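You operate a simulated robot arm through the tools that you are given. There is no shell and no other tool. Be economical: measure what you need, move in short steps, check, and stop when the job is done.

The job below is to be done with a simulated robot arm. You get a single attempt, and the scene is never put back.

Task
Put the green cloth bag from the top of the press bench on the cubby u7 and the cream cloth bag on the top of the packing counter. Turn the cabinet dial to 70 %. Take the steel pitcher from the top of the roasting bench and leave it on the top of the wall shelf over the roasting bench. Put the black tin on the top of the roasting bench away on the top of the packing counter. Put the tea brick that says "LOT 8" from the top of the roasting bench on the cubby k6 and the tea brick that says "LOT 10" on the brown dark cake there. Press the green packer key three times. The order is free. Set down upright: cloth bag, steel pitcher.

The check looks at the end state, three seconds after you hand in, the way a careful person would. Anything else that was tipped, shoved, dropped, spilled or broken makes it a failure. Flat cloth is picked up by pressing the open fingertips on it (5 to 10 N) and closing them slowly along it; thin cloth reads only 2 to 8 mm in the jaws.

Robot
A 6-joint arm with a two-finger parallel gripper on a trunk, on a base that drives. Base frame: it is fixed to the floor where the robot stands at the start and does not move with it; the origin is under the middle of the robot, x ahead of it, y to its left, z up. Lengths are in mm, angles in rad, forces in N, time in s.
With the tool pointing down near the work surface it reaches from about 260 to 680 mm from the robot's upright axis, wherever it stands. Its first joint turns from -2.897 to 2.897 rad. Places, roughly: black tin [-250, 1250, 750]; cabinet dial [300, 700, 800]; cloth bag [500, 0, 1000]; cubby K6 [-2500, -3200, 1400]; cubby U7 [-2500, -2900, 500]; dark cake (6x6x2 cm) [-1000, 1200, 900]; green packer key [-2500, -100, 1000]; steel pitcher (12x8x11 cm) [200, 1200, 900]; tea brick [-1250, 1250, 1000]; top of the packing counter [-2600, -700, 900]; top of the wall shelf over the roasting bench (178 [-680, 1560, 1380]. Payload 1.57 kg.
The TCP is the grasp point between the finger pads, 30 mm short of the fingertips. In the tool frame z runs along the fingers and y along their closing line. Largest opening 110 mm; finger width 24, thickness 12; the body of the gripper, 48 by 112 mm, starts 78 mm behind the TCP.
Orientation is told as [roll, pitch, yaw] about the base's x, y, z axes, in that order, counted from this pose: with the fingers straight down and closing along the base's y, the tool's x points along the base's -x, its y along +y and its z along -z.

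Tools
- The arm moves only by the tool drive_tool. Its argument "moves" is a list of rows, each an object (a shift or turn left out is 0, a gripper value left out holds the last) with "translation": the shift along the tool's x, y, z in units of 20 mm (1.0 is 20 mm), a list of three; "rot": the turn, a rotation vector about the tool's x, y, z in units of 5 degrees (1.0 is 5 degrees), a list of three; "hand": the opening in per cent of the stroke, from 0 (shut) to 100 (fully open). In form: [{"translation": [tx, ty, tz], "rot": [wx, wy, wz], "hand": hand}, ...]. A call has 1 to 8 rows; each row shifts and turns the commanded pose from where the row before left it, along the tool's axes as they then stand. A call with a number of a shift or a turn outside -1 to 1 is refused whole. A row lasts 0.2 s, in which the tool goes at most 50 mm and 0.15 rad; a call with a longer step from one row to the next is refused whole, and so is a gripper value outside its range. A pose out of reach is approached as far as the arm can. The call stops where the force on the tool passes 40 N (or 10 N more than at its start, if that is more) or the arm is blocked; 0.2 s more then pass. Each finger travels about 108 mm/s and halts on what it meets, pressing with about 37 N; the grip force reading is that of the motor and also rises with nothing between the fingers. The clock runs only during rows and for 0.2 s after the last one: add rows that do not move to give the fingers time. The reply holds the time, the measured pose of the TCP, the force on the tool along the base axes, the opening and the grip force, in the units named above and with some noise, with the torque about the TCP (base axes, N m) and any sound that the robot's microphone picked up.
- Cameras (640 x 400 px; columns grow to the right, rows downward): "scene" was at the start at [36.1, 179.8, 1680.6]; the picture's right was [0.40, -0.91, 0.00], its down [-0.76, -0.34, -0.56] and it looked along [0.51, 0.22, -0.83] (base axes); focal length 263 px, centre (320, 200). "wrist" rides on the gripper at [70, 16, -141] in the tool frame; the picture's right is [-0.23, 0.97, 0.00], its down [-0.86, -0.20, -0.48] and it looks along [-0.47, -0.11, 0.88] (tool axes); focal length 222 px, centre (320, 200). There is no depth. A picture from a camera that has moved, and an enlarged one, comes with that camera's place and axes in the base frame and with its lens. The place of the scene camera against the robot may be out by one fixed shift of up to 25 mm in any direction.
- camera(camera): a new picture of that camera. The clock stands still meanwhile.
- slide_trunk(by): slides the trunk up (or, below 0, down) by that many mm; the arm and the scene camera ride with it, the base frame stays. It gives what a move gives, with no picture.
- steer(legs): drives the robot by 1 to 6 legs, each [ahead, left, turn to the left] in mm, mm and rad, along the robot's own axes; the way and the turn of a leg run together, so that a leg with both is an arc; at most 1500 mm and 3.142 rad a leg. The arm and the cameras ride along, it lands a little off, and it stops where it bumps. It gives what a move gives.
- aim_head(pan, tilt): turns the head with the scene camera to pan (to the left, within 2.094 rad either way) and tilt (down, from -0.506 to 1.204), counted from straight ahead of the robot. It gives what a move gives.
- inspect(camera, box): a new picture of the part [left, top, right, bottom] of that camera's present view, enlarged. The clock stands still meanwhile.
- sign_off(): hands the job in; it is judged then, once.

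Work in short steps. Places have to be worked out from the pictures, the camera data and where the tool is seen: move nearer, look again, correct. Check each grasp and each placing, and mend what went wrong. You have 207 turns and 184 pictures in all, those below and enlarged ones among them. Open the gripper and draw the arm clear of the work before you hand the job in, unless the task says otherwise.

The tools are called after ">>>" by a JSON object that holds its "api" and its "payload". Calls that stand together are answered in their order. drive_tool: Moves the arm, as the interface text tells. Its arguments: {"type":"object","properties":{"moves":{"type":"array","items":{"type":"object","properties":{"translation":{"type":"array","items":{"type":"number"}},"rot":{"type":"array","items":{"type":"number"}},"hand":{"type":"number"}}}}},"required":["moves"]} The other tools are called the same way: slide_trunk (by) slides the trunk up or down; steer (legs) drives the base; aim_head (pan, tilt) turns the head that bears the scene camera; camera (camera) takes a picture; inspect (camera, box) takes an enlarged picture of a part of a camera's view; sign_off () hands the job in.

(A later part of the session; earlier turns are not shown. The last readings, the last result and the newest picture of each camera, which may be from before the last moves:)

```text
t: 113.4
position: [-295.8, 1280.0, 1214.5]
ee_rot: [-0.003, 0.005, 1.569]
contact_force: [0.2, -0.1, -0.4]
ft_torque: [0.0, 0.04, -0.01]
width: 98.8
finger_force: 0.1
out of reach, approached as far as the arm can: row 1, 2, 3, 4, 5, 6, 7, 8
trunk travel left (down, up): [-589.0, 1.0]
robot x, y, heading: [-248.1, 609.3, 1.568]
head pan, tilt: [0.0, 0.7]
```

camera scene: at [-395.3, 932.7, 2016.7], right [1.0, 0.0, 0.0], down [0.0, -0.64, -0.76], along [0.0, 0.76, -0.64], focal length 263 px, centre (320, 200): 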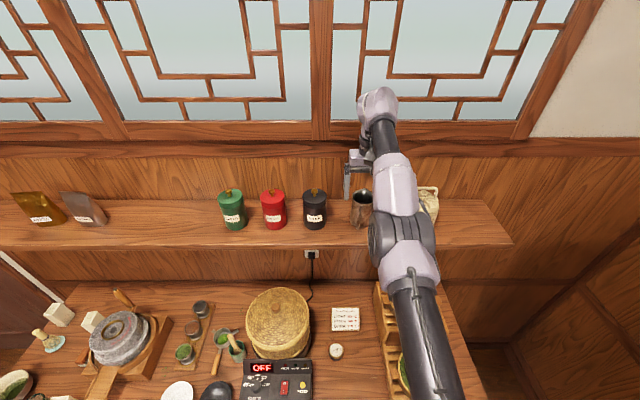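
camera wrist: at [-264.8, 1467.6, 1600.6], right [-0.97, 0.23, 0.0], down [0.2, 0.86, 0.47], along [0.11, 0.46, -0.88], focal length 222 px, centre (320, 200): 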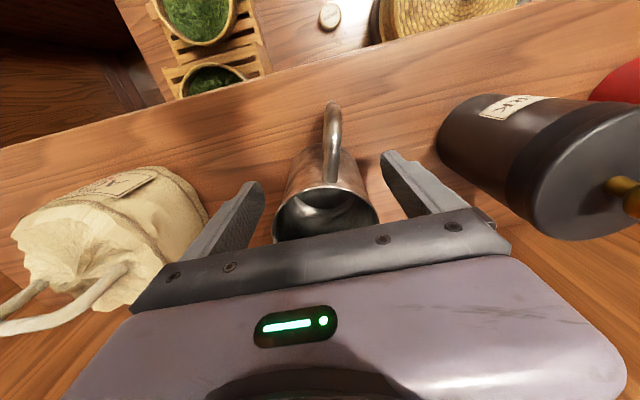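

Downward hugs the limit; bending may come when moving up. I try up with a slight inward pull.

>>> {"api": "drive_tool", "payload": {"moves": [{"translation": [0.1, 0, -1]}, {"translation": [0.1, 0, -1]}, {"translation": [0.2, 0, -1]}, {"translation": [0.2, 0, -1]}, {"translation": [0.3, 0, -1]}, {"translation": [0.5, 0, -1]}, {"translation": [1, 0, -0.5]}, {"translation": [1, 0, 0]}]}}

>>> {"api": "aim_head", "payload": {"pan": 0, "tilt": 0.9}}

>>> {"api": "camera", "payload": {"camera": "scene"}}

```text
t: 115.2
position: [-302.8, 1292.9, 1340.6]
ee_rot: [-0.005, 0.007, 1.571]
contact_force: [-1.0, -0.4, -0.2]
ft_torque: [-0.03, -0.01, -0.01]
width: 99.0
finger_force: 0.1
out of reach, approached as far as the arm can: row 1, 2, 3, 4, 5, 6, 7, 8
trunk travel left (down, up): [-589.0, 1.0]
robot x, y, heading: [-248.7, 608.3, 1.568]
head pan, tilt: [0.0, 0.7]
```

```text
t: 116.0
position: [-301.4, 1293.4, 1341.0]
ee_rot: [-0.004, 0.005, 1.571]
contact_force: [-1.2, 0.9, 0.7]
ft_torque: [-0.01, -0.02, 0.0]
width: 99.2
finger_force: 0.1
trunk travel left (down, up): [-589.0, 1.0]
robot x, y, heading: [-249.4, 605.5, 1.57]
head pan, tilt: [0.0, 0.901]
```

```text
117 pictures are left
camera scene: at [-396.5, 673.0, 2000.6], right [1.0, 0.0, 0.0], down [0.0, -0.78, -0.62], along [0.0, 0.62, -0.78], focal length 263 px, centre (320, 200)
```

scene: 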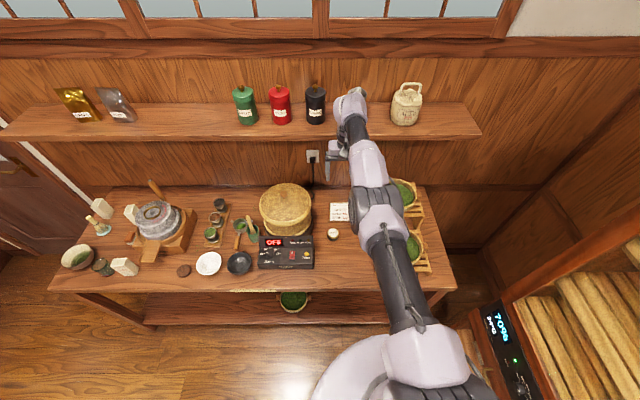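

I try unlocking by pitching the fingers outward, which forces the wrist inwards and down.

>>> {"api": "drive_tool", "payload": {"moves": [{"rot": [0, -1, 0]}, {"rot": [0, -1, 0]}, {"rot": [0, -1, 0]}, {"rot": [0, -1, 0]}, {"rot": [0, -1, 0]}, {"rot": [0, -1, 0]}, {"rot": [0, -1, 0]}, {"rot": [0, -1, 0]}]}}

>>> {"api": "drive_tool", "payload": {"moves": [{"translation": [1, 0, -0.8]}, {"translation": [1, 0, -0.8]}, {"translation": [1, 0, -0.8]}, {"translation": [1, 0, -0.8]}]}}

```text
t: 117.8
position: [-315.7, 1444.9, 1334.0]
ee_rot: [-0.004, -0.694, 1.573]
contact_force: [0.8, 0.7, -0.1]
ft_torque: [0.0, -0.01, 0.01]
width: 99.0
finger_force: 0.0
out of reach, approached as far as the arm can: row 1, 2, 3, 4, 5, 6, 7, 8
trunk travel left (down, up): [-589.0, 1.0]
robot x, y, heading: [-248.6, 606.4, 1.568]
head pan, tilt: [0.0, 0.901]
```

```text
t: 118.2
position: [-315.4, 1442.1, 1344.8]
ee_rot: [-0.011, -0.728, 1.568]
contact_force: [-0.3, -0.2, -0.1]
ft_torque: [0.04, -0.04, -0.02]
width: 99.0
finger_force: 0.3
out of reach, approached as far as the arm can: row 1
trunk travel left (down, up): [-589.0, 1.0]
robot x, y, heading: [-246.3, 605.3, 1.568]
head pan, tilt: [0.0, 0.901]
stopped in row 2: the force on the tool passed its limit at 107 N (the readings are from after the stop); the commanded pose is now the measured one
```

The fingers met the shelf's edge as TCP slid outwards. I back the base away immediately and check the shelf.

>>> {"api": "steer", "payload": {"legs": [[-250, 0, 0]]}}

>>> {"api": "camera", "payload": {"camera": "scene"}}

```text
t: 120.0
position: [-316.9, 1196.8, 1343.1]
ee_rot: [-0.01, -0.725, 1.567]
contact_force: [0.4, -0.7, -0.2]
ft_torque: [-0.03, 0.02, -0.02]
width: 99.0
finger_force: 0.1
trunk travel left (down, up): [-589.0, 1.0]
robot x, y, heading: [-248.5, 358.0, 1.565]
head pan, tilt: [0.0, 0.901]
```

```text
116 pictures are left
camera scene: at [-397.6, 425.1, 2000.5], right [1.0, -0.01, 0.0], down [0.0, -0.78, -0.62], along [0.0, 0.62, -0.78], focal length 263 px, centre (320, 200)
```

scene: 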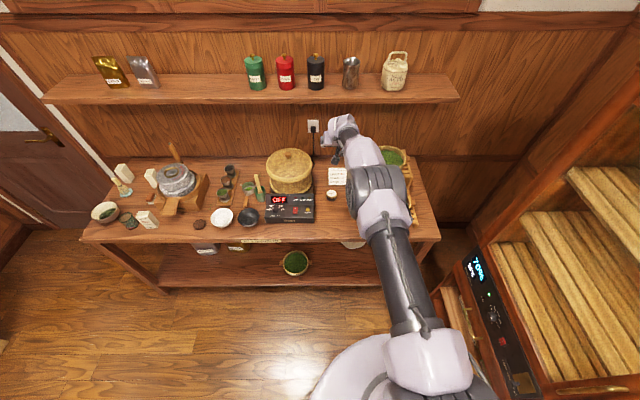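

Shelf items and pitcher are undisturbed. I back out into the open floor and try unlocking with a long upward stroke.

>>> {"api": "steer", "payload": {"legs": [[-300, 0, 0]]}}

>>> {"api": "drive_tool", "payload": {"moves": [{"translation": [-0.66, 0, -0.75]}, {"translation": [-0.66, 0, -0.75]}, {"translation": [-0.66, 0, -0.75]}, {"translation": [-0.66, 0, -0.75]}, {"translation": [-0.66, 0, -0.75]}, {"translation": [-0.66, 0, -0.75]}, {"translation": [-0.66, 0, -0.75]}, {"translation": [-0.66, 0, -0.75]}]}}

>>> {"api": "drive_tool", "payload": {"moves": [{"translation": [-0.66, 0, -0.75]}, {"translation": [-0.66, 0, -0.75]}, {"translation": [-0.66, 0, -0.75]}, {"translation": [-0.66, 0, -0.75]}, {"translation": [-0.66, 0, -0.75]}, {"translation": [-0.66, 0, -0.75]}, {"translation": [-0.66, 0, -0.75]}, {"translation": [-0.66, 0, -0.75]}]}}

>>> {"api": "drive_tool", "payload": {"moves": [{"translation": [0.75, 0, -0.66]}, {"translation": [0.75, 0, -0.66]}, {"translation": [0.75, 0, -0.66]}, {"translation": [0.75, 0, -0.66]}]}}

```text
t: 122.1
position: [-315.0, 896.2, 1343.6]
ee_rot: [-0.01, -0.728, 1.565]
contact_force: [-0.6, 0.2, 0.3]
ft_torque: [-0.01, 0.03, 0.01]
width: 99.2
finger_force: 0.1
trunk travel left (down, up): [-589.0, 1.0]
robot x, y, heading: [-251.6, 60.0, 1.56]
head pan, tilt: [0.0, 0.901]
```

```text
t: 123.9
position: [-316.9, 896.9, 1502.7]
ee_rot: [-0.012, -0.726, 1.563]
contact_force: [0.1, -0.1, -0.7]
ft_torque: [0.01, -0.01, 0.0]
width: 99.1
finger_force: 0.1
trunk travel left (down, up): [-589.0, 1.0]
robot x, y, heading: [-245.8, 58.5, 1.564]
head pan, tilt: [0.0, 0.901]
```

```text
t: 125.7
position: [-319.1, 864.0, 1653.2]
ee_rot: [-0.011, -0.726, 1.565]
contact_force: [0.7, 0.0, -0.5]
ft_torque: [-0.01, 0.02, -0.01]
width: 99.0
finger_force: 0.1
out of reach, approached as far as the arm can: row 3, 4, 5, 6, 7, 8
trunk travel left (down, up): [-589.0, 1.0]
robot x, y, heading: [-247.6, 60.2, 1.567]
head pan, tilt: [0.0, 0.901]
```

```text
t: 126.7
position: [-320.0, 782.5, 1653.9]
ee_rot: [-0.01, -0.727, 1.564]
contact_force: [-0.1, -0.4, 0.4]
ft_torque: [0.02, 0.0, -0.04]
width: 98.9
finger_force: 0.1
trunk travel left (down, up): [-589.0, 1.0]
robot x, y, heading: [-254.6, 59.0, 1.561]
head pan, tilt: [0.0, 0.901]
```

Unlocked. I untilt the tool while drawing it in, and lower the trunk.

>>> {"api": "drive_tool", "payload": {"moves": [{"translation": [0.77, 0, -0.63], "rot": [0, 1, 0]}, {"translation": [0.82, 0, -0.57], "rot": [0, 1, 0]}, {"translation": [0.87, 0, -0.5], "rot": [0, 1, 0]}, {"translation": [0.9, 0, -0.42], "rot": [0, 1, 0]}, {"translation": [0.94, 0, -0.34], "rot": [0, 1, 0]}, {"translation": [0.96, 0, -0.26], "rot": [0, 1, 0]}, {"translation": [0.98, 0, -0.17], "rot": [0, 1, 0]}, {"translation": [0.99, 0, -0.1], "rot": [0, 1, 0]}]}}

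>>> {"api": "drive_tool", "payload": {"moves": [{"translation": [1, 0, 0.8], "rot": [0, 0.3, 0]}, {"translation": [1, 0, 1]}, {"translation": [0, 0, 1]}, {"translation": [0, 0, 1]}, {"translation": [0, 0, 1]}, {"translation": [0, 0, 1]}, {"translation": [0, 0, 1]}, {"translation": [0, 0, 1]}]}}

>>> {"api": "slide_trunk", "payload": {"by": -300}}

>>> {"api": "steer", "payload": {"legs": [[0, 650, 0], [500, 0, 0]]}}

>>> {"api": "aim_head", "payload": {"pan": 0.4, "tilt": 0.9}}

>>> {"api": "camera", "payload": {"camera": "scene"}}

```text
t: 128.5
position: [-323.2, 624.8, 1650.0]
ee_rot: [-0.008, -0.026, 1.557]
contact_force: [0.4, -0.7, 0.8]
ft_torque: [0.02, 0.0, -0.01]
width: 99.0
finger_force: 0.1
trunk travel left (down, up): [-589.0, 1.0]
robot x, y, heading: [-254.0, 57.9, 1.565]
head pan, tilt: [0.0, 0.901]
```

```text
t: 130.3
position: [-321.1, 586.1, 1492.3]
ee_rot: [-0.01, -0.001, 1.558]
contact_force: [0.6, -0.5, 1.5]
ft_torque: [-0.01, 0.04, 0.02]
width: 98.8
finger_force: 0.0
trunk travel left (down, up): [-589.0, 1.0]
robot x, y, heading: [-254.4, 60.1, 1.563]
head pan, tilt: [0.0, 0.901]
```

```text
t: 133.3
position: [-322.4, 586.2, 1192.1]
ee_rot: [-0.01, -0.001, 1.559]
contact_force: [-0.3, 0.5, -0.3]
ft_torque: [-0.01, 0.01, 0.03]
width: 99.1
finger_force: 0.1
trunk travel left (down, up): [-289.0, 301.0]
robot x, y, heading: [-250.8, 57.7, 1.561]
head pan, tilt: [0.0, 0.901]
```

```text
t: 135.4
position: [-608.4, 588.4, 1192.4]
ee_rot: [-0.007, -0.001, 1.559]
contact_force: [0.9, 0.3, -0.1]
ft_torque: [-0.02, 0.06, -0.02]
width: 99.0
finger_force: 0.1
trunk travel left (down, up): [-289.0, 301.0]
robot x, y, heading: [-540.3, 61.8, 1.561]
head pan, tilt: [0.0, 0.901]
stopped in leg 1: the robot was blocked; the commanded pose is now the measured one
```

```text
t: 136.3
position: [-611.1, 586.3, 1192.6]
ee_rot: [-0.007, -0.002, 1.556]
contact_force: [0.0, -0.2, 0.1]
ft_torque: [-0.02, 0.01, -0.03]
width: 98.8
finger_force: 0.0
trunk travel left (down, up): [-289.0, 301.0]
robot x, y, heading: [-542.6, 60.3, 1.555]
head pan, tilt: [0.4, 0.901]
```

```text
115 pictures are left
camera scene: at [-717.4, 123.8, 1700.6], right [0.93, 0.38, 0.0], down [0.3, -0.73, -0.62], along [-0.24, 0.57, -0.78], focal length 263 px, centre (320, 200)
```

scene: 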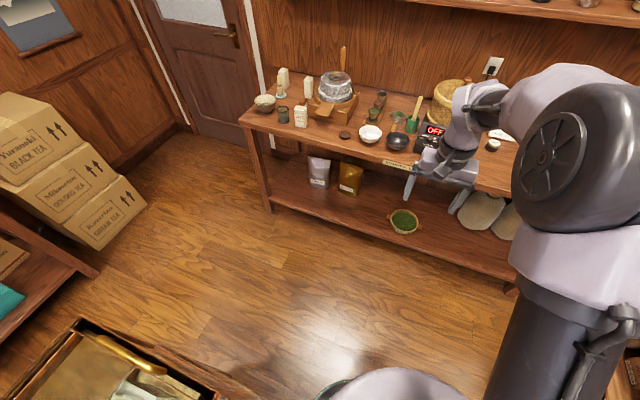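

The base was blocked on the left by something; I look left to see it and check that it didn't move.

>>> {"api": "aim_head", "payload": {"pan": 1.4, "tilt": 0.8}}

>>> {"api": "camera", "payload": {"camera": "scene"}}

>>> {"api": "aim_head", "payload": {"pan": 1.9, "tilt": 0.4}}

>>> {"api": "camera", "payload": {"camera": "scene"}}

```text
t: 137.6
position: [-611.2, 587.6, 1191.9]
ee_rot: [-0.01, 0.001, 1.558]
contact_force: [-0.7, 0.6, 0.4]
ft_torque: [-0.01, 0.03, 0.02]
width: 99.0
finger_force: 0.0
trunk travel left (down, up): [-289.0, 301.0]
robot x, y, heading: [-538.4, 61.2, 1.561]
head pan, tilt: [1.4, 0.799]
```

```text
114 pictures are left
camera scene: at [-768.7, 68.5, 1708.5], right [0.18, 0.98, 0.0], down [0.71, -0.13, -0.7], along [-0.69, 0.13, -0.72], focal length 263 px, centre (320, 200)
```

scene: 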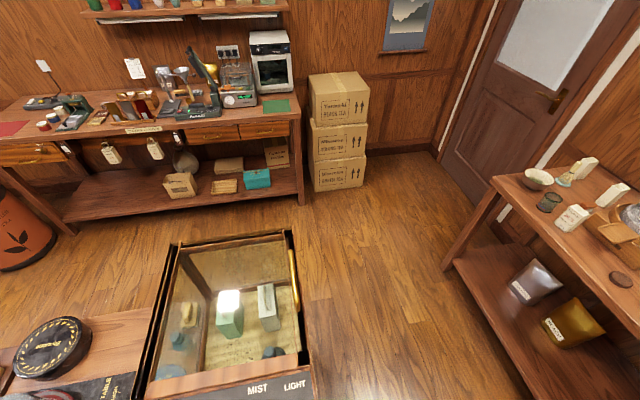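

```text
t: 138.5
position: [-611.1, 587.5, 1191.9]
ee_rot: [-0.009, -0.001, 1.557]
contact_force: [-0.3, 1.1, -0.4]
ft_torque: [0.02, 0.0, -0.01]
width: 99.0
finger_force: 0.1
trunk travel left (down, up): [-289.0, 301.0]
robot x, y, heading: [-539.3, 59.8, 1.558]
head pan, tilt: [1.901, 0.4]
```

```text
113 pictures are left
camera scene: at [-777.3, 24.8, 1743.5], right [-0.31, 0.95, 0.0], down [0.37, 0.12, -0.92], along [-0.87, -0.29, -0.39], focal length 263 px, centre (320, 200)
```

scene: 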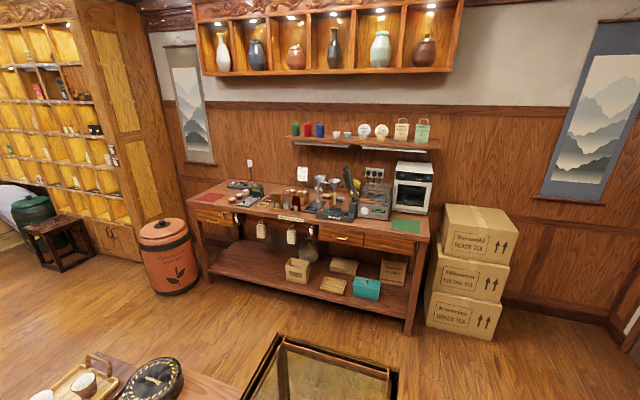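

An island stands at x<−880 below y≈100. I go ahead (toward the bench) first, then left along the corridor, to stand before the tea bricks.

>>> {"api": "steer", "payload": {"legs": [[450, 0, 0.01], [0, 600, 0], [200, 0, 0]]}}

>>> {"api": "aim_head", "payload": {"pan": 0.1, "tilt": 1.1}}

>>> {"api": "camera", "payload": {"camera": "scene"}}

```text
t: 145.5
position: [-1219.6, 1243.8, 1193.0]
ee_rot: [-0.01, 0.0, 1.563]
contact_force: [-0.9, -0.2, 0.9]
ft_torque: [-0.04, -0.03, 0.0]
width: 98.9
finger_force: 0.0
trunk travel left (down, up): [-289.0, 301.0]
robot x, y, heading: [-1146.4, 715.3, 1.569]
head pan, tilt: [1.901, 0.4]
```

```text
t: 147.3
position: [-1218.6, 1242.7, 1191.7]
ee_rot: [-0.009, 0.0, 1.561]
contact_force: [-0.8, -0.7, 0.2]
ft_torque: [-0.02, -0.02, -0.01]
width: 99.2
finger_force: 0.0
trunk travel left (down, up): [-289.0, 301.0]
robot x, y, heading: [-1147.6, 717.0, 1.566]
head pan, tilt: [0.099, 1.1]
```

```text
112 pictures are left
camera scene: at [-1300.3, 770.9, 1686.7], right [1.0, 0.09, 0.0], down [0.08, -0.89, -0.45], along [-0.04, 0.45, -0.89], focal length 263 px, centre (320, 200)
```

scene: 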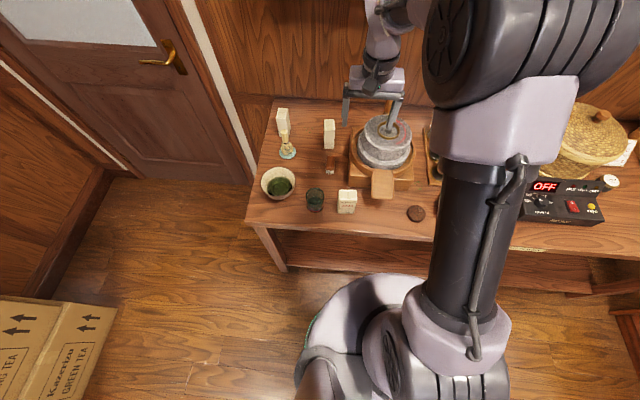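

Three upright bricks are visible; I enlarge to read their labels.

>>> {"api": "inspect", "payload": {"camera": "scene", "box": [256, 90, 448, 230]}}

>>> {"api": "camera", "payload": {"camera": "wrist"}}

```text
2.86 times, centred on (352, 160) of scene
camera zoom: at [-1300.3, 770.9, 1686.7], right [1.0, 0.09, 0.0], down [0.08, -0.89, -0.45], along [-0.04, 0.45, -0.89], focal length 752 px, centre (229, 314)
```

zoom: 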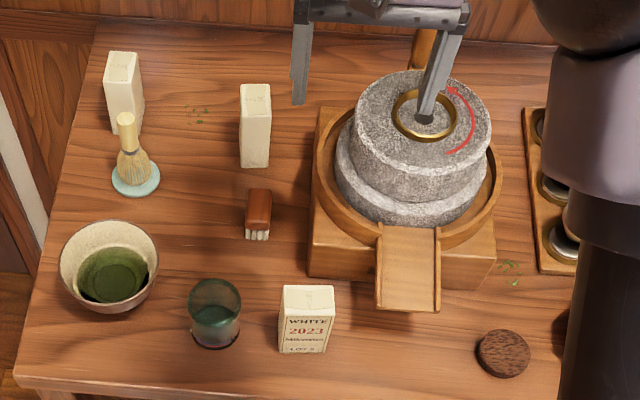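

```text
110 pictures are left
camera wrist: at [-1236.5, 1172.2, 1332.7], right [-0.97, 0.24, -0.01], down [0.2, 0.85, 0.48], along [0.12, 0.47, -0.88], focal length 222 px, centre (320, 200)
```

wrist: 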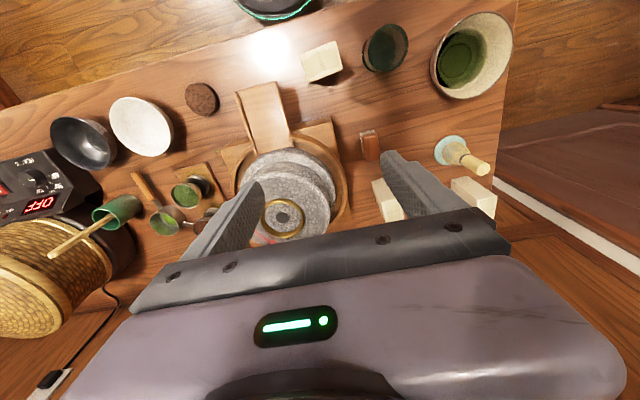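

I enlarge further on each brick.

>>> {"api": "inspect", "payload": {"camera": "scene", "box": [328, 180, 368, 220]}}

>>> {"api": "inspect", "payload": {"camera": "scene", "box": [270, 98, 350, 160]}}

```text
10.00 times, centred on (348, 200) of scene
camera zoom: at [-1300.3, 770.9, 1686.7], right [1.0, 0.09, 0.0], down [0.08, -0.89, -0.45], along [-0.04, 0.45, -0.89], focal length 2631 px, centre (40, 200)
```

zoom: 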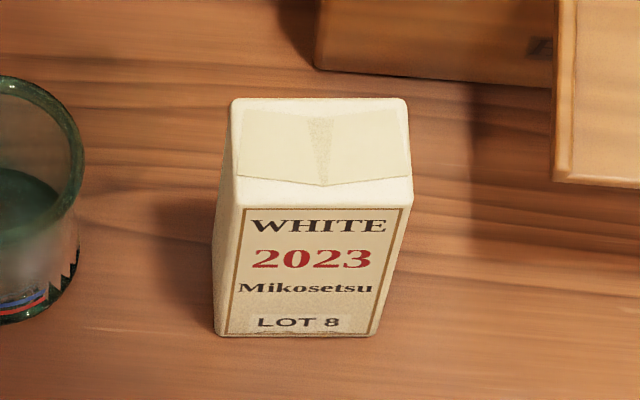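

```text
6.45 times, centred on (310, 129) of scene
camera zoom: at [-1300.3, 770.9, 1686.7], right [1.0, 0.09, 0.0], down [0.08, -0.89, -0.45], along [-0.04, 0.45, -0.89], focal length 1698 px, centre (384, 658)
```

zoom: 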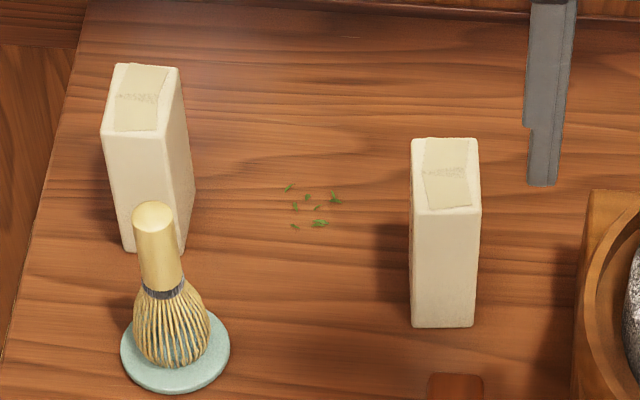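

The front brick is LOT 8. The labels of the two rear bricks face sideways; I enlarge the visible side slivers.

>>> {"api": "inspect", "payload": {"camera": "scene", "box": [312, 112, 344, 152]}}

>>> {"api": "inspect", "payload": {"camera": "scene", "box": [268, 100, 300, 140]}}

>>> {"api": "inspect", "payload": {"camera": "wrist", "box": [290, 30, 510, 230]}}

```text
10.00 times, centred on (328, 132) of scene
camera zoom: at [-1300.3, 770.9, 1686.7], right [1.0, 0.09, 0.0], down [0.08, -0.89, -0.45], along [-0.04, 0.45, -0.89], focal length 2631 px, centre (240, 880)
```

zoom: 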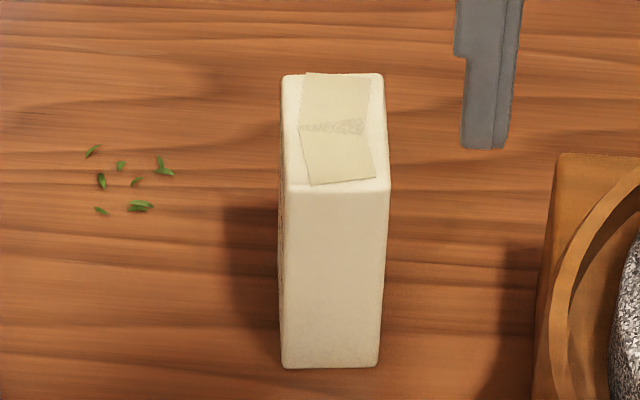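

```text
10.00 times, centred on (284, 120) of scene
camera zoom: at [-1300.3, 770.9, 1686.7], right [1.0, 0.09, 0.0], down [0.08, -0.89, -0.45], along [-0.04, 0.45, -0.89], focal length 2631 px, centre (680, 1000)
```

zoom: 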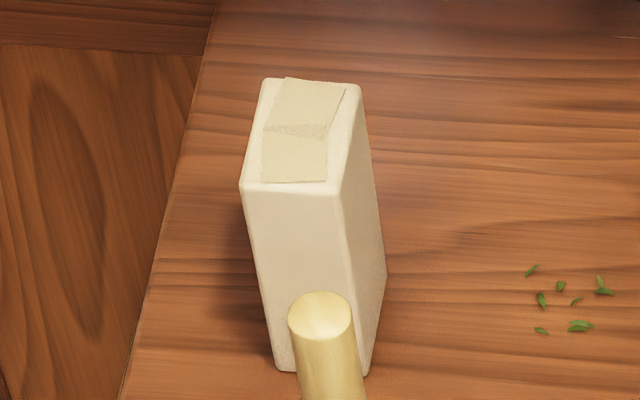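

```text
2.00 times, centred on (400, 130) of wrist
camera zoom: at [-1236.5, 1172.2, 1332.7], right [-0.97, 0.24, -0.01], down [0.2, 0.85, 0.48], along [0.12, 0.47, -0.88], focal length 444 px, centre (160, 340)
```

zoom: 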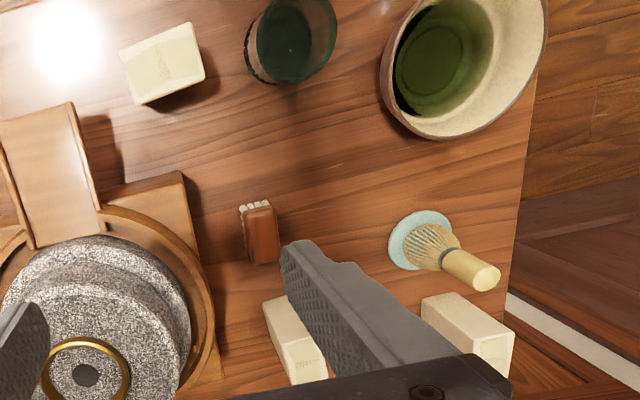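

Both rear labels face −x. I drive 450 mm left to view those faces.

>>> {"api": "steer", "payload": {"legs": [[-100, 450, 0]]}}

>>> {"api": "aim_head", "payload": {"pan": -0.75, "tilt": 0.9}}

>>> {"api": "camera", "payload": {"camera": "scene"}}

```text
t: 150.1
position: [-1672.8, 1146.7, 1191.8]
ee_rot: [-0.009, -0.001, 1.561]
contact_force: [-0.2, 0.7, -0.4]
ft_torque: [-0.02, 0.0, 0.02]
width: 99.2
finger_force: 0.1
trunk travel left (down, up): [-289.0, 301.0]
robot x, y, heading: [-1600.9, 621.6, 1.563]
head pan, tilt: [0.099, 1.1]
```

```text
t: 151.2
position: [-1672.1, 1145.9, 1192.3]
ee_rot: [-0.009, 0.0, 1.559]
contact_force: [-0.5, -0.7, -0.6]
ft_torque: [-0.01, 0.01, 0.01]
width: 99.1
finger_force: 0.2
trunk travel left (down, up): [-289.0, 301.0]
robot x, y, heading: [-1598.4, 620.8, 1.56]
head pan, tilt: [-0.75, 0.901]
```

```text
104 pictures are left
camera scene: at [-1696.5, 666.3, 1700.6], right [0.73, -0.69, 0.0], down [-0.54, -0.57, -0.62], along [0.43, 0.45, -0.78], focal length 263 px, centre (320, 200)
```

scene: 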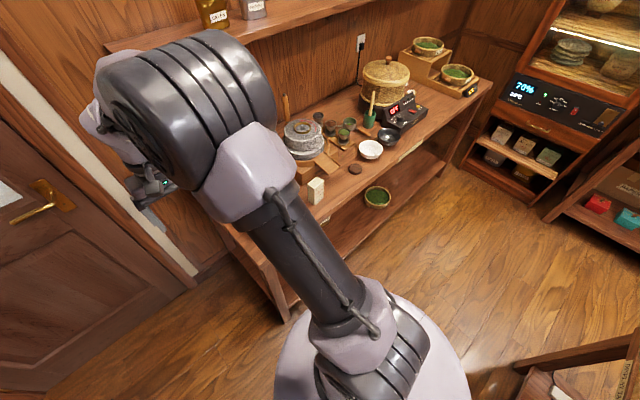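

The arm blocks that view. I turn the base to face +x, so the head looks left past the arm at the bricks' −x faces.

>>> {"api": "steer", "payload": {"legs": [[0, 0, -1.57]]}}

>>> {"api": "aim_head", "payload": {"pan": 1.1, "tilt": 0.7}}

>>> {"api": "camera", "payload": {"camera": "scene"}}

```text
t: 155.4
position: [-1072.6, 691.7, 1191.0]
ee_rot: [-0.009, 0.0, -0.013]
contact_force: [0.5, 0.5, -0.1]
ft_torque: [0.02, -0.02, -0.02]
width: 99.2
finger_force: 0.0
trunk travel left (down, up): [-289.0, 301.0]
robot x, y, heading: [-1596.6, 622.7, -0.011]
head pan, tilt: [-0.75, 0.901]
```

```text
t: 157.3
position: [-1073.5, 691.9, 1193.1]
ee_rot: [-0.008, 0.001, -0.012]
contact_force: [0.9, 0.7, 0.6]
ft_torque: [-0.02, 0.01, 0.01]
width: 98.9
finger_force: 0.0
trunk travel left (down, up): [-289.0, 301.0]
robot x, y, heading: [-1600.5, 621.2, -0.006]
head pan, tilt: [1.1, 0.7]
```

```text
103 pictures are left
camera scene: at [-1587.8, 846.0, 1716.7], right [0.89, -0.46, 0.0], down [-0.3, -0.57, -0.76], along [0.35, 0.68, -0.64], focal length 263 px, centre (320, 200)
```

scene: 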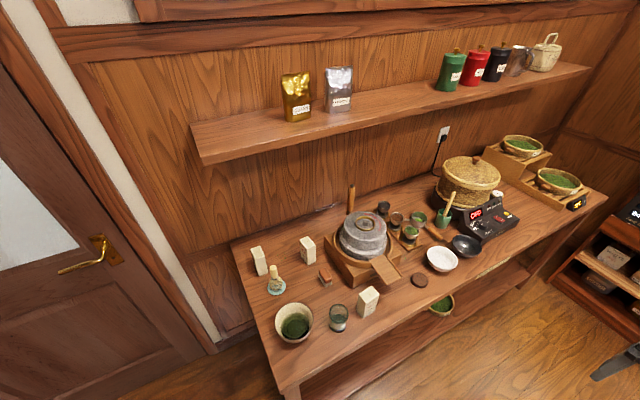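

Clear view now. I enlarge both rear bricks.

>>> {"api": "inspect", "payload": {"camera": "scene", "box": [244, 230, 324, 280]}}

>>> {"api": "inspect", "payload": {"camera": "scene", "box": [240, 180, 560, 380]}}

```text
8.00 times, centred on (284, 255) of scene
camera zoom: at [-1587.8, 846.0, 1716.7], right [0.89, -0.46, 0.0], down [-0.3, -0.57, -0.76], along [0.35, 0.68, -0.64], focal length 2105 px, centre (608, -240)
```

zoom: 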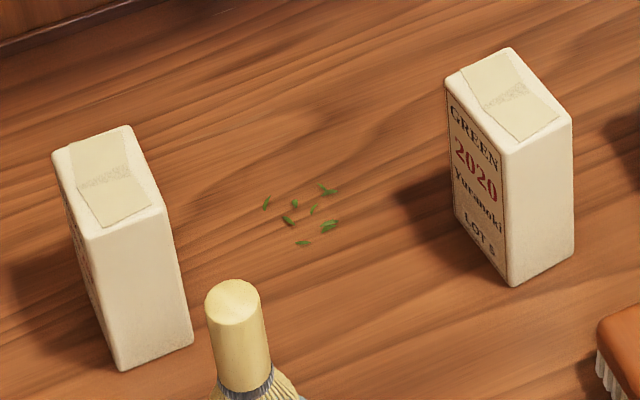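

```text
2.00 times, centred on (400, 280) of scene
camera zoom: at [-1587.8, 846.0, 1716.7], right [0.89, -0.46, 0.0], down [-0.3, -0.57, -0.76], along [0.35, 0.68, -0.64], focal length 526 px, centre (160, 40)
```

zoom: 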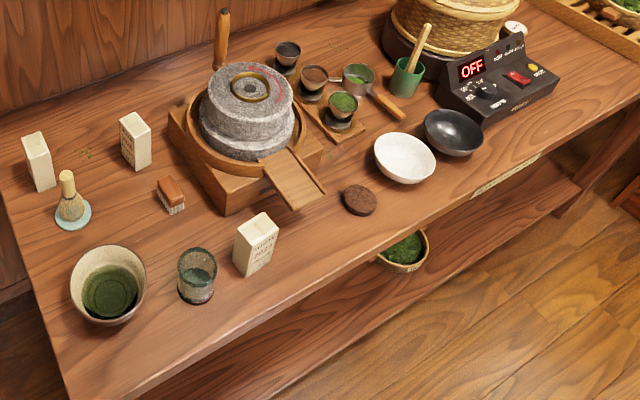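

The second brick reads LOT 5/9 (single digit), so the leftmost brick near (−1510, 1490) is LOT 10; the dark cake is near (−1008, 1160). I turn back to face the bench and drive in before LOT 10.

>>> {"api": "steer", "payload": {"legs": [[0, 0, 1.575], [225, -160, 0]]}}

>>> {"api": "camera", "payload": {"camera": "wrist"}}

```text
t: 163.1
position: [-1515.9, 1371.5, 1192.4]
ee_rot: [-0.008, 0.0, 1.566]
contact_force: [0.1, 0.9, 0.3]
ft_torque: [-0.04, 0.05, 0.01]
width: 98.9
finger_force: 0.0
trunk travel left (down, up): [-289.0, 301.0]
robot x, y, heading: [-1441.6, 845.9, 1.571]
head pan, tilt: [1.1, 0.7]
```

```text
100 pictures are left
camera wrist: at [-1532.7, 1302.0, 1332.5], right [-0.97, 0.23, -0.01], down [0.2, 0.85, 0.48], along [0.12, 0.47, -0.88], focal length 222 px, centre (320, 200)
```

wrist: 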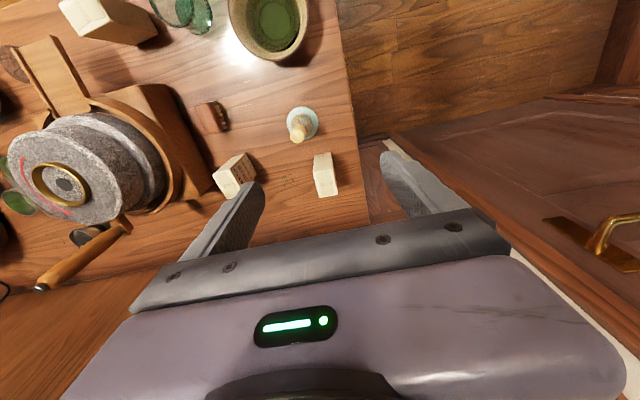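

LOT 10's top is about (−1503, 1475). I move over it and descend to z≈1070, then look.

>>> {"api": "drive_tool", "payload": {"moves": [{"translation": [-0.9, -0.1, 0.8], "hand": 75}, {"translation": [-0.9, -0.1, 0.9]}, {"translation": [-0.9, -0.1, 0.9]}, {"translation": [-0.9, -0.1, 0.9]}, {"translation": [-0.9, -0.1, 0.9]}, {"translation": [0, 0, 0.9]}, {"translation": [0, 0, 0.8]}, {}]}}

>>> {"api": "camera", "payload": {"camera": "wrist"}}

```text
t: 165.1
position: [-1501.7, 1425.1, 1090.3]
ee_rot: [-0.005, -0.032, 1.566]
contact_force: [-0.4, -0.3, 0.0]
ft_torque: [0.02, -0.03, 0.02]
width: 82.7
finger_force: 0.0
trunk travel left (down, up): [-289.0, 301.0]
robot x, y, heading: [-1440.0, 838.1, 1.572]
head pan, tilt: [1.1, 0.7]
stopped in row 8: the arm was blocked; the commanded pose is now the measured one
```

```text
99 pictures are left
camera wrist: at [-1518.9, 1350.4, 1228.3], right [-0.97, 0.23, 0.0], down [0.2, 0.84, 0.51], along [0.12, 0.49, -0.86], focal length 222 px, centre (320, 200)
```

wrist: 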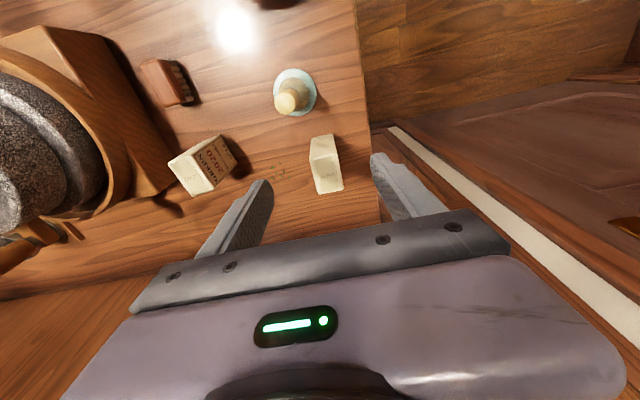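

The wrist met the wall shelf overhead. I tilt the tool ~35° so the hand comes from the front beneath the shelf.

>>> {"api": "drive_tool", "payload": {"moves": [{"translation": [0.8, 0, 0], "rot": [0, -1, 0]}, {"translation": [0.5, 0, 0], "rot": [0, -1, 0]}, {"rot": [0, -1, 0]}, {"rot": [0, -1, 0]}, {"rot": [0, -1, 0]}, {"rot": [0, -1, 0]}, {"rot": [0, -1, 0]}, {}]}}

>>> {"api": "camera", "payload": {"camera": "wrist"}}

>>> {"api": "aim_head", "payload": {"pan": 0.1, "tilt": 0.85}}

>>> {"api": "camera", "payload": {"camera": "scene"}}

```text
t: 166.9
position: [-1494.8, 1431.8, 1066.8]
ee_rot: [-0.042, -0.523, 1.568]
contact_force: [1.1, 0.3, 0.0]
ft_torque: [-0.01, 0.0, 0.0]
width: 82.4
finger_force: 0.0
out of reach, approached as far as the arm can: row 7
trunk travel left (down, up): [-289.0, 301.0]
robot x, y, heading: [-1440.8, 843.0, 1.568]
head pan, tilt: [1.1, 0.7]
```

```text
98 pictures are left
camera wrist: at [-1517.3, 1301.3, 1154.3], right [-0.97, 0.22, 0.08], down [0.18, 0.5, 0.85], along [0.15, 0.84, -0.52], focal length 222 px, centre (320, 200)
```

wrist: 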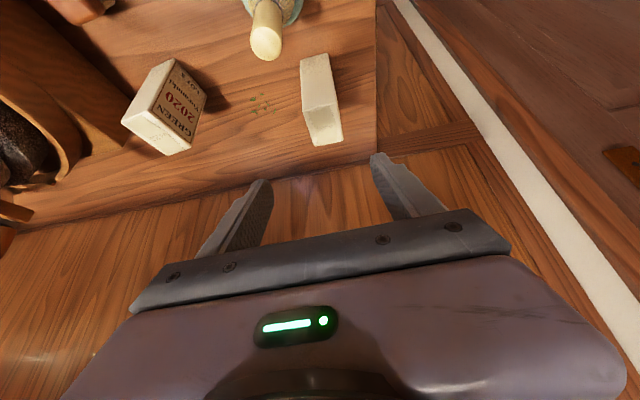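

```text
t: 168.1
position: [-1496.0, 1432.8, 1067.8]
ee_rot: [-0.043, -0.52, 1.569]
contact_force: [0.2, -0.5, -0.3]
ft_torque: [-0.03, 0.02, -0.01]
width: 82.4
finger_force: 0.0
trunk travel left (down, up): [-289.0, 301.0]
robot x, y, heading: [-1441.5, 847.1, 1.567]
head pan, tilt: [0.099, 0.85]
```

```text
97 pictures are left
camera scene: at [-1596.4, 914.4, 1704.5], right [1.0, 0.1, 0.0], down [0.07, -0.75, -0.66], along [-0.06, 0.66, -0.75], focal length 263 px, centre (320, 200)
```

scene: 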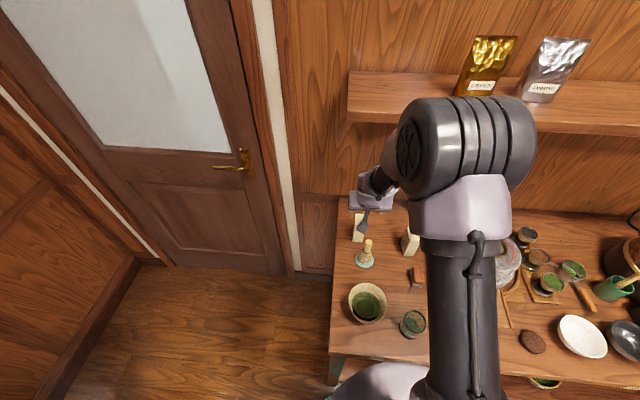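

The middle brick reads "LOT 5", so the left one is LOT 10, spanning x≈−1502, y 1444–1495, top z≈953. I descend along the tool's slant in two halves.

>>> {"api": "drive_tool", "payload": {"moves": [{"translation": [0.22, 0.1, 0.83], "rot": [-0.25, 0.5, 0]}, {"translation": [0.2, 0.1, 0.83], "rot": [-0.2, 0, 0]}, {"translation": [0.2, 0.1, 0.83]}, {"translation": [0.2, 0, 0.83]}, {}]}}

>>> {"api": "camera", "payload": {"camera": "wrist"}}

```text
t: 169.3
position: [-1500.5, 1452.3, 1024.0]
ee_rot: [0.027, -0.564, 1.569]
contact_force: [-0.6, 0.0, -1.1]
ft_torque: [0.01, 0.01, 0.0]
width: 82.4
finger_force: 0.0
out of reach, approached as far as the arm can: row 1, 2
trunk travel left (down, up): [-289.0, 301.0]
robot x, y, heading: [-1443.9, 844.0, 1.564]
head pan, tilt: [0.099, 0.85]
```

```text
96 pictures are left
camera wrist: at [-1512.0, 1317.3, 1105.3], right [-0.97, 0.18, 0.14], down [0.21, 0.47, 0.86], along [0.09, 0.86, -0.5], focal length 222 px, centre (320, 200)
```

wrist: 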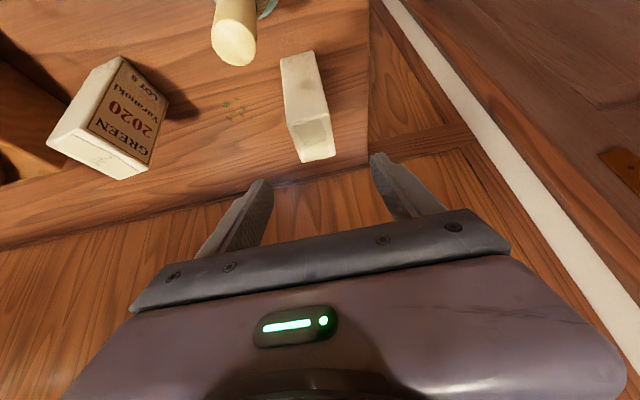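

I use the trunk to descend instead (vertical), after nudging 14 mm deeper to clear the whisk.

>>> {"api": "drive_tool", "payload": {"moves": [{"translation": [-0.3, 0.05, 0.19], "rot": [0.3, 0, 0]}, {"translation": [-0.3, 0.05, 0.19]}, {}]}}

>>> {"api": "slide_trunk", "payload": {"by": -50}}

>>> {"api": "camera", "payload": {"camera": "wrist"}}

>>> {"api": "inspect", "payload": {"camera": "scene", "box": [320, 150, 480, 290]}}

```text
t: 170.1
position: [-1501.5, 1467.2, 1023.0]
ee_rot: [0.003, -0.562, 1.569]
contact_force: [0.4, 0.5, 0.0]
ft_torque: [-0.01, 0.01, -0.07]
width: 82.4
finger_force: 0.1
trunk travel left (down, up): [-289.0, 301.0]
robot x, y, heading: [-1438.5, 845.9, 1.572]
head pan, tilt: [0.099, 0.85]
```

```text
t: 171.1
position: [-1503.2, 1467.1, 974.1]
ee_rot: [0.003, -0.566, 1.568]
contact_force: [0.2, -0.4, -0.6]
ft_torque: [-0.02, -0.05, 0.01]
width: 82.3
finger_force: 0.0
trunk travel left (down, up): [-239.0, 351.0]
robot x, y, heading: [-1443.1, 845.5, 1.567]
head pan, tilt: [0.099, 0.85]
```

```text
95 pictures are left
camera wrist: at [-1517.4, 1331.9, 1055.1], right [-0.97, 0.19, 0.12], down [0.2, 0.47, 0.86], along [0.11, 0.86, -0.49], focal length 222 px, centre (320, 200)
```

wrist: 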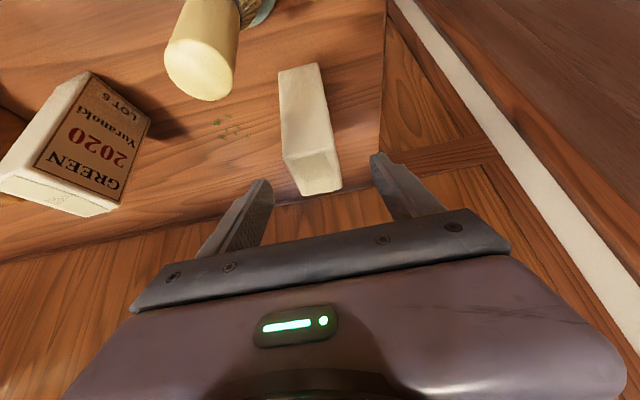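

```text
2.86 times, centred on (400, 220) of scene
camera zoom: at [-1596.3, 914.2, 1654.5], right [1.0, 0.1, 0.0], down [0.07, -0.75, -0.66], along [-0.06, 0.66, -0.75], focal length 752 px, centre (91, 143)
```

zoom: 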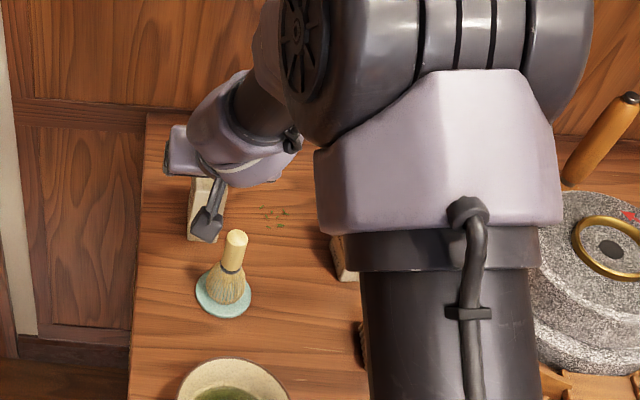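

Aligned; the whisk stays clear. I lower another 38 mm and close on the brick.

>>> {"api": "slide_trunk", "payload": {"by": -38}}

>>> {"api": "drive_tool", "payload": {"moves": [{"translation": [0, -0.15, 0], "hand": 60}, {"hand": 48}, {"hand": 38}, {"hand": 28}, {"hand": 20}, {}, {}]}}

>>> {"api": "camera", "payload": {"camera": "wrist"}}

```text
t: 171.9
position: [-1502.1, 1466.1, 935.3]
ee_rot: [0.003, -0.565, 1.568]
contact_force: [0.8, 0.3, -0.2]
ft_torque: [0.02, 0.01, 0.01]
width: 82.6
finger_force: 0.1
trunk travel left (down, up): [-201.0, 389.0]
robot x, y, heading: [-1441.1, 843.0, 1.57]
head pan, tilt: [0.099, 0.85]
```

```text
t: 173.5
position: [-1499.4, 1468.0, 936.7]
ee_rot: [0.004, -0.563, 1.569]
contact_force: [0.0, 0.5, 0.7]
ft_torque: [0.05, -0.05, 0.0]
width: 37.6
finger_force: 37.3
trunk travel left (down, up): [-201.0, 389.0]
robot x, y, heading: [-1436.3, 844.3, 1.572]
head pan, tilt: [0.099, 0.85]
```

```text
93 pictures are left
camera wrist: at [-1514.5, 1331.9, 1017.3], right [-0.97, 0.19, 0.12], down [0.2, 0.47, 0.86], along [0.11, 0.86, -0.49], focal length 222 px, centre (320, 200)
```

wrist: 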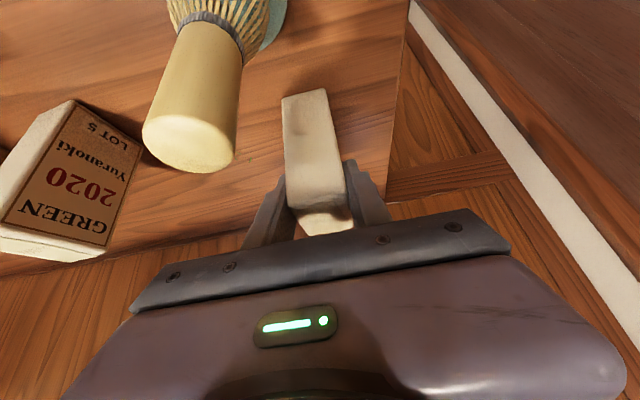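

LOT 10 is gripped. I lift it 150 mm with the trunk and back the base away.

>>> {"api": "slide_trunk", "payload": {"by": 152}}

>>> {"api": "steer", "payload": {"legs": [[-240, 0, 0], [0, -420, 0]]}}

>>> {"api": "camera", "payload": {"camera": "wrist"}}

>>> {"api": "camera", "payload": {"camera": "scene"}}

```text
t: 175.2
position: [-1497.5, 1467.3, 1088.2]
ee_rot: [0.003, -0.564, 1.569]
contact_force: [-0.5, 0.0, -1.3]
ft_torque: [-0.02, 0.02, -0.02]
width: 38.1
finger_force: 37.1
trunk travel left (down, up): [-353.0, 237.0]
robot x, y, heading: [-1439.5, 845.7, 1.566]
head pan, tilt: [0.099, 0.85]
```

```text
t: 179.2
position: [-1079.4, 1227.8, 1086.6]
ee_rot: [0.004, -0.564, 1.57]
contact_force: [-0.8, -0.4, -1.5]
ft_torque: [-0.04, -0.01, 0.0]
width: 37.8
finger_force: 37.1
trunk travel left (down, up): [-353.0, 237.0]
robot x, y, heading: [-1019.0, 605.8, 1.561]
head pan, tilt: [0.099, 0.85]
```

```text
92 pictures are left
camera wrist: at [-1093.7, 1093.4, 1169.3], right [-0.97, 0.19, 0.12], down [0.2, 0.47, 0.86], along [0.11, 0.86, -0.49], focal length 222 px, centre (320, 200)
```

wrist: 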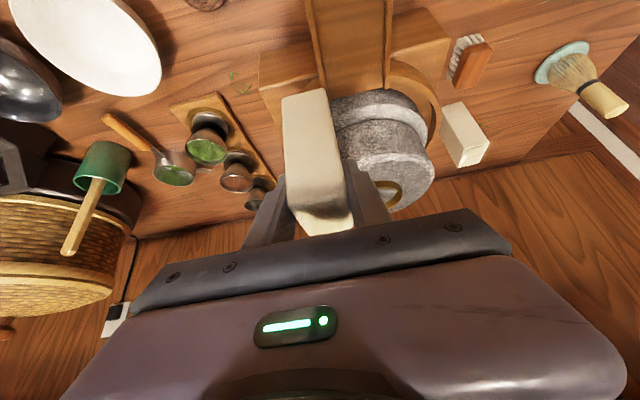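

```text
91 pictures are left
camera scene: at [-1174.7, 675.9, 1768.5], right [1.0, 0.1, 0.0], down [0.07, -0.75, -0.66], along [-0.07, 0.66, -0.75], focal length 263 px, centre (320, 200)
```

scene: 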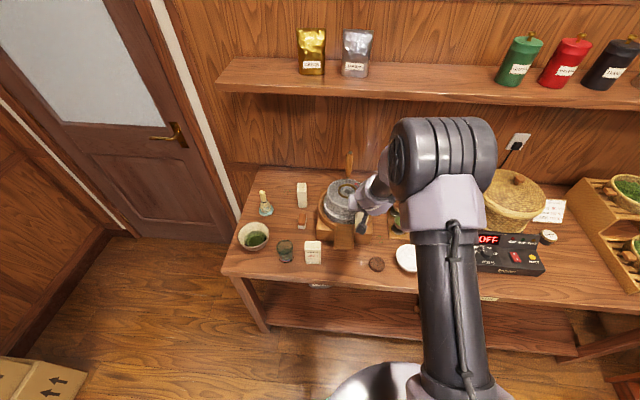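

The cake is at about (−1003, 1163). I shift the base so the brick hangs over it and look again.

>>> {"api": "steer", "payload": {"legs": [[-66, -76, 0.008]]}}

>>> {"api": "camera", "payload": {"camera": "wrist"}}

>>> {"api": "inspect", "payload": {"camera": "scene", "box": [250, 150, 410, 290]}}

```text
t: 180.3
position: [-1008.1, 1161.0, 1087.1]
ee_rot: [0.005, -0.567, 1.579]
contact_force: [0.2, 0.4, -1.8]
ft_torque: [-0.01, 0.02, 0.05]
width: 37.5
finger_force: 37.3
trunk travel left (down, up): [-353.0, 237.0]
robot x, y, heading: [-943.6, 541.9, 1.577]
head pan, tilt: [0.099, 0.85]
```

```text
90 pictures are left
camera wrist: at [-1022.8, 1026.6, 1169.5], right [-0.98, 0.18, 0.12], down [0.2, 0.47, 0.86], along [0.1, 0.86, -0.49], focal length 222 px, centre (320, 200)
```

wrist: 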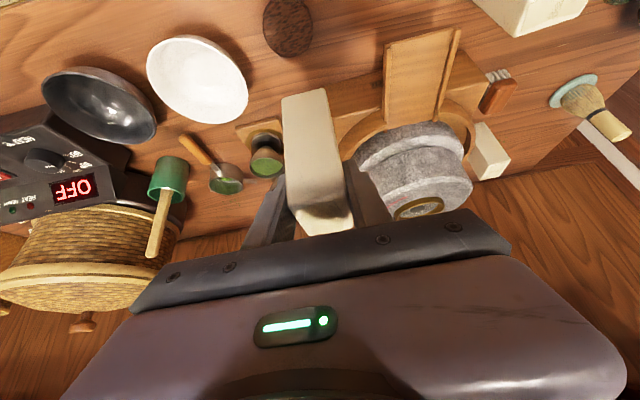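

```text
2.86 times, centred on (330, 220) of scene
camera zoom: at [-1100.4, 608.1, 1768.6], right [0.99, 0.11, 0.0], down [0.08, -0.75, -0.66], along [-0.07, 0.66, -0.75], focal length 752 px, centre (291, 143)
```

zoom: 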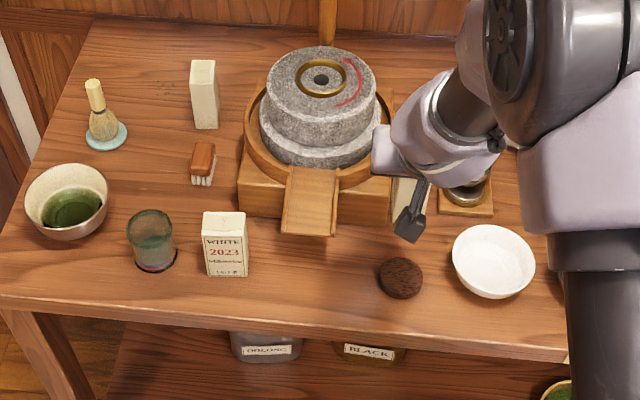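

Wrist view puts the cake at (−1002, 1141). I shift −20 mm in y, +6 in x, and lower to about 25 mm above it.

>>> {"api": "drive_tool", "payload": {"moves": [{"translation": [0.42, -0.15, -0.27]}, {"translation": [0.42, -0.15, -0.27]}, {}]}}

>>> {"api": "slide_trunk", "payload": {"by": -100}}

>>> {"api": "camera", "payload": {"camera": "wrist"}}

>>> {"api": "inspect", "payload": {"camera": "scene", "box": [300, 180, 396, 260]}}

```text
t: 181.2
position: [-1001.8, 1142.3, 1089.1]
ee_rot: [0.004, -0.563, 1.58]
contact_force: [-0.1, -1.1, -1.3]
ft_torque: [0.0, 0.0, 0.01]
width: 37.7
finger_force: 37.2
trunk travel left (down, up): [-353.0, 237.0]
robot x, y, heading: [-945.2, 539.2, 1.581]
head pan, tilt: [0.099, 0.85]
```

```text
t: 182.5
position: [-1003.7, 1142.0, 988.2]
ee_rot: [0.004, -0.563, 1.577]
contact_force: [-0.3, 0.4, -1.8]
ft_torque: [-0.03, 0.02, -0.01]
width: 37.5
finger_force: 37.2
trunk travel left (down, up): [-253.0, 337.0]
robot x, y, heading: [-943.5, 541.3, 1.579]
head pan, tilt: [0.099, 0.85]
```

```text
88 pictures are left
camera wrist: at [-1017.1, 1007.1, 1069.7], right [-0.98, 0.18, 0.12], down [0.2, 0.47, 0.86], along [0.1, 0.86, -0.49], focal length 222 px, centre (320, 200)
```

wrist: 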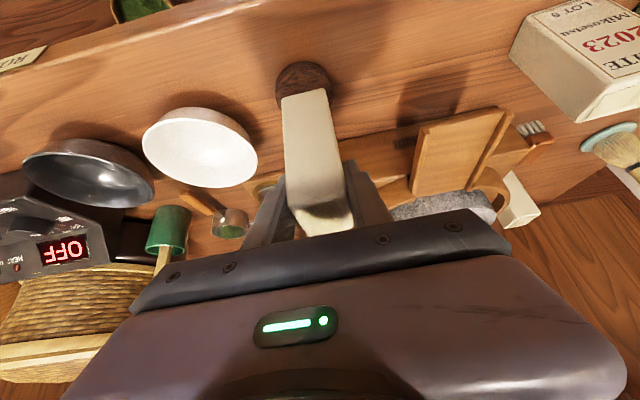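

```text
5.00 times, centred on (348, 220) of scene
camera zoom: at [-1101.4, 608.9, 1668.6], right [0.99, 0.11, 0.0], down [0.08, -0.75, -0.66], along [-0.07, 0.66, -0.75], focal length 1316 px, centre (180, 100)
```

zoom: 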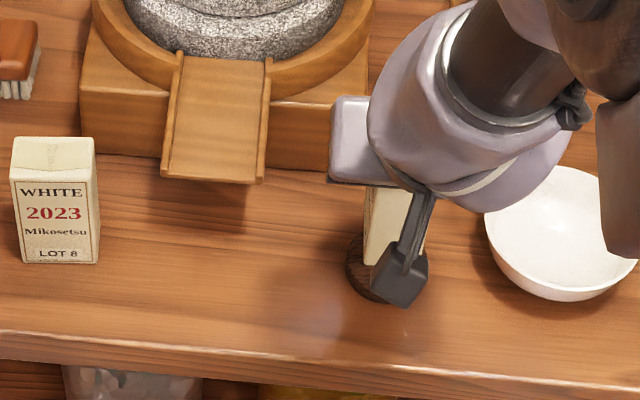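

Brick and cake are aligned (both near y 1141, x −1003). I lower 24 mm, then in small steps to contact.

>>> {"api": "slide_trunk", "payload": {"by": -24}}

>>> {"api": "slide_trunk", "payload": {"by": -4}}

>>> {"api": "slide_trunk", "payload": {"by": -3}}

>>> {"api": "camera", "payload": {"camera": "wrist"}}

```text
t: 183.2
position: [-1001.9, 1142.0, 964.3]
ee_rot: [0.002, -0.564, 1.576]
contact_force: [0.4, 0.6, -1.6]
ft_torque: [-0.02, -0.04, -0.01]
width: 37.5
finger_force: 37.2
trunk travel left (down, up): [-229.0, 361.0]
robot x, y, heading: [-942.8, 539.9, 1.577]
head pan, tilt: [0.099, 0.85]
```

```text
t: 183.7
position: [-1003.0, 1141.8, 960.0]
ee_rot: [0.004, -0.563, 1.576]
contact_force: [-0.7, 0.1, -1.7]
ft_torque: [0.0, 0.03, 0.0]
width: 37.5
finger_force: 37.1
trunk travel left (down, up): [-225.0, 365.0]
robot x, y, heading: [-946.1, 542.7, 1.583]
head pan, tilt: [0.099, 0.85]
```

```text
t: 184.2
position: [-1002.4, 1142.4, 956.1]
ee_rot: [0.004, -0.564, 1.578]
contact_force: [0.3, 0.2, -2.0]
ft_torque: [-0.07, 0.01, -0.03]
width: 38.0
finger_force: 37.0
trunk travel left (down, up): [-222.0, 368.0]
robot x, y, heading: [-947.1, 539.4, 1.577]
head pan, tilt: [0.099, 0.85]
```

```text
86 pictures are left
camera wrist: at [-1017.1, 1007.1, 1038.6], right [-0.98, 0.18, 0.12], down [0.2, 0.47, 0.86], along [0.1, 0.86, -0.49], focal length 222 px, centre (320, 200)
```

wrist: 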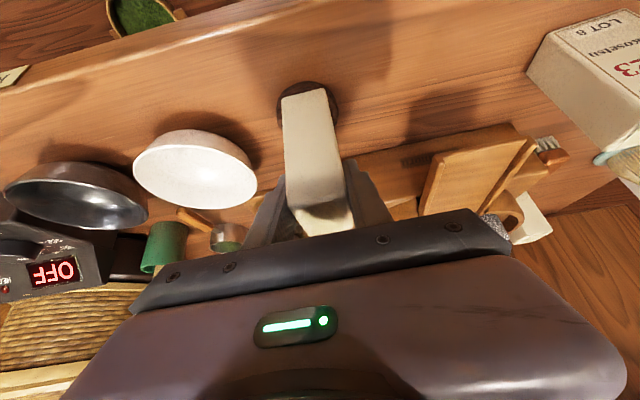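

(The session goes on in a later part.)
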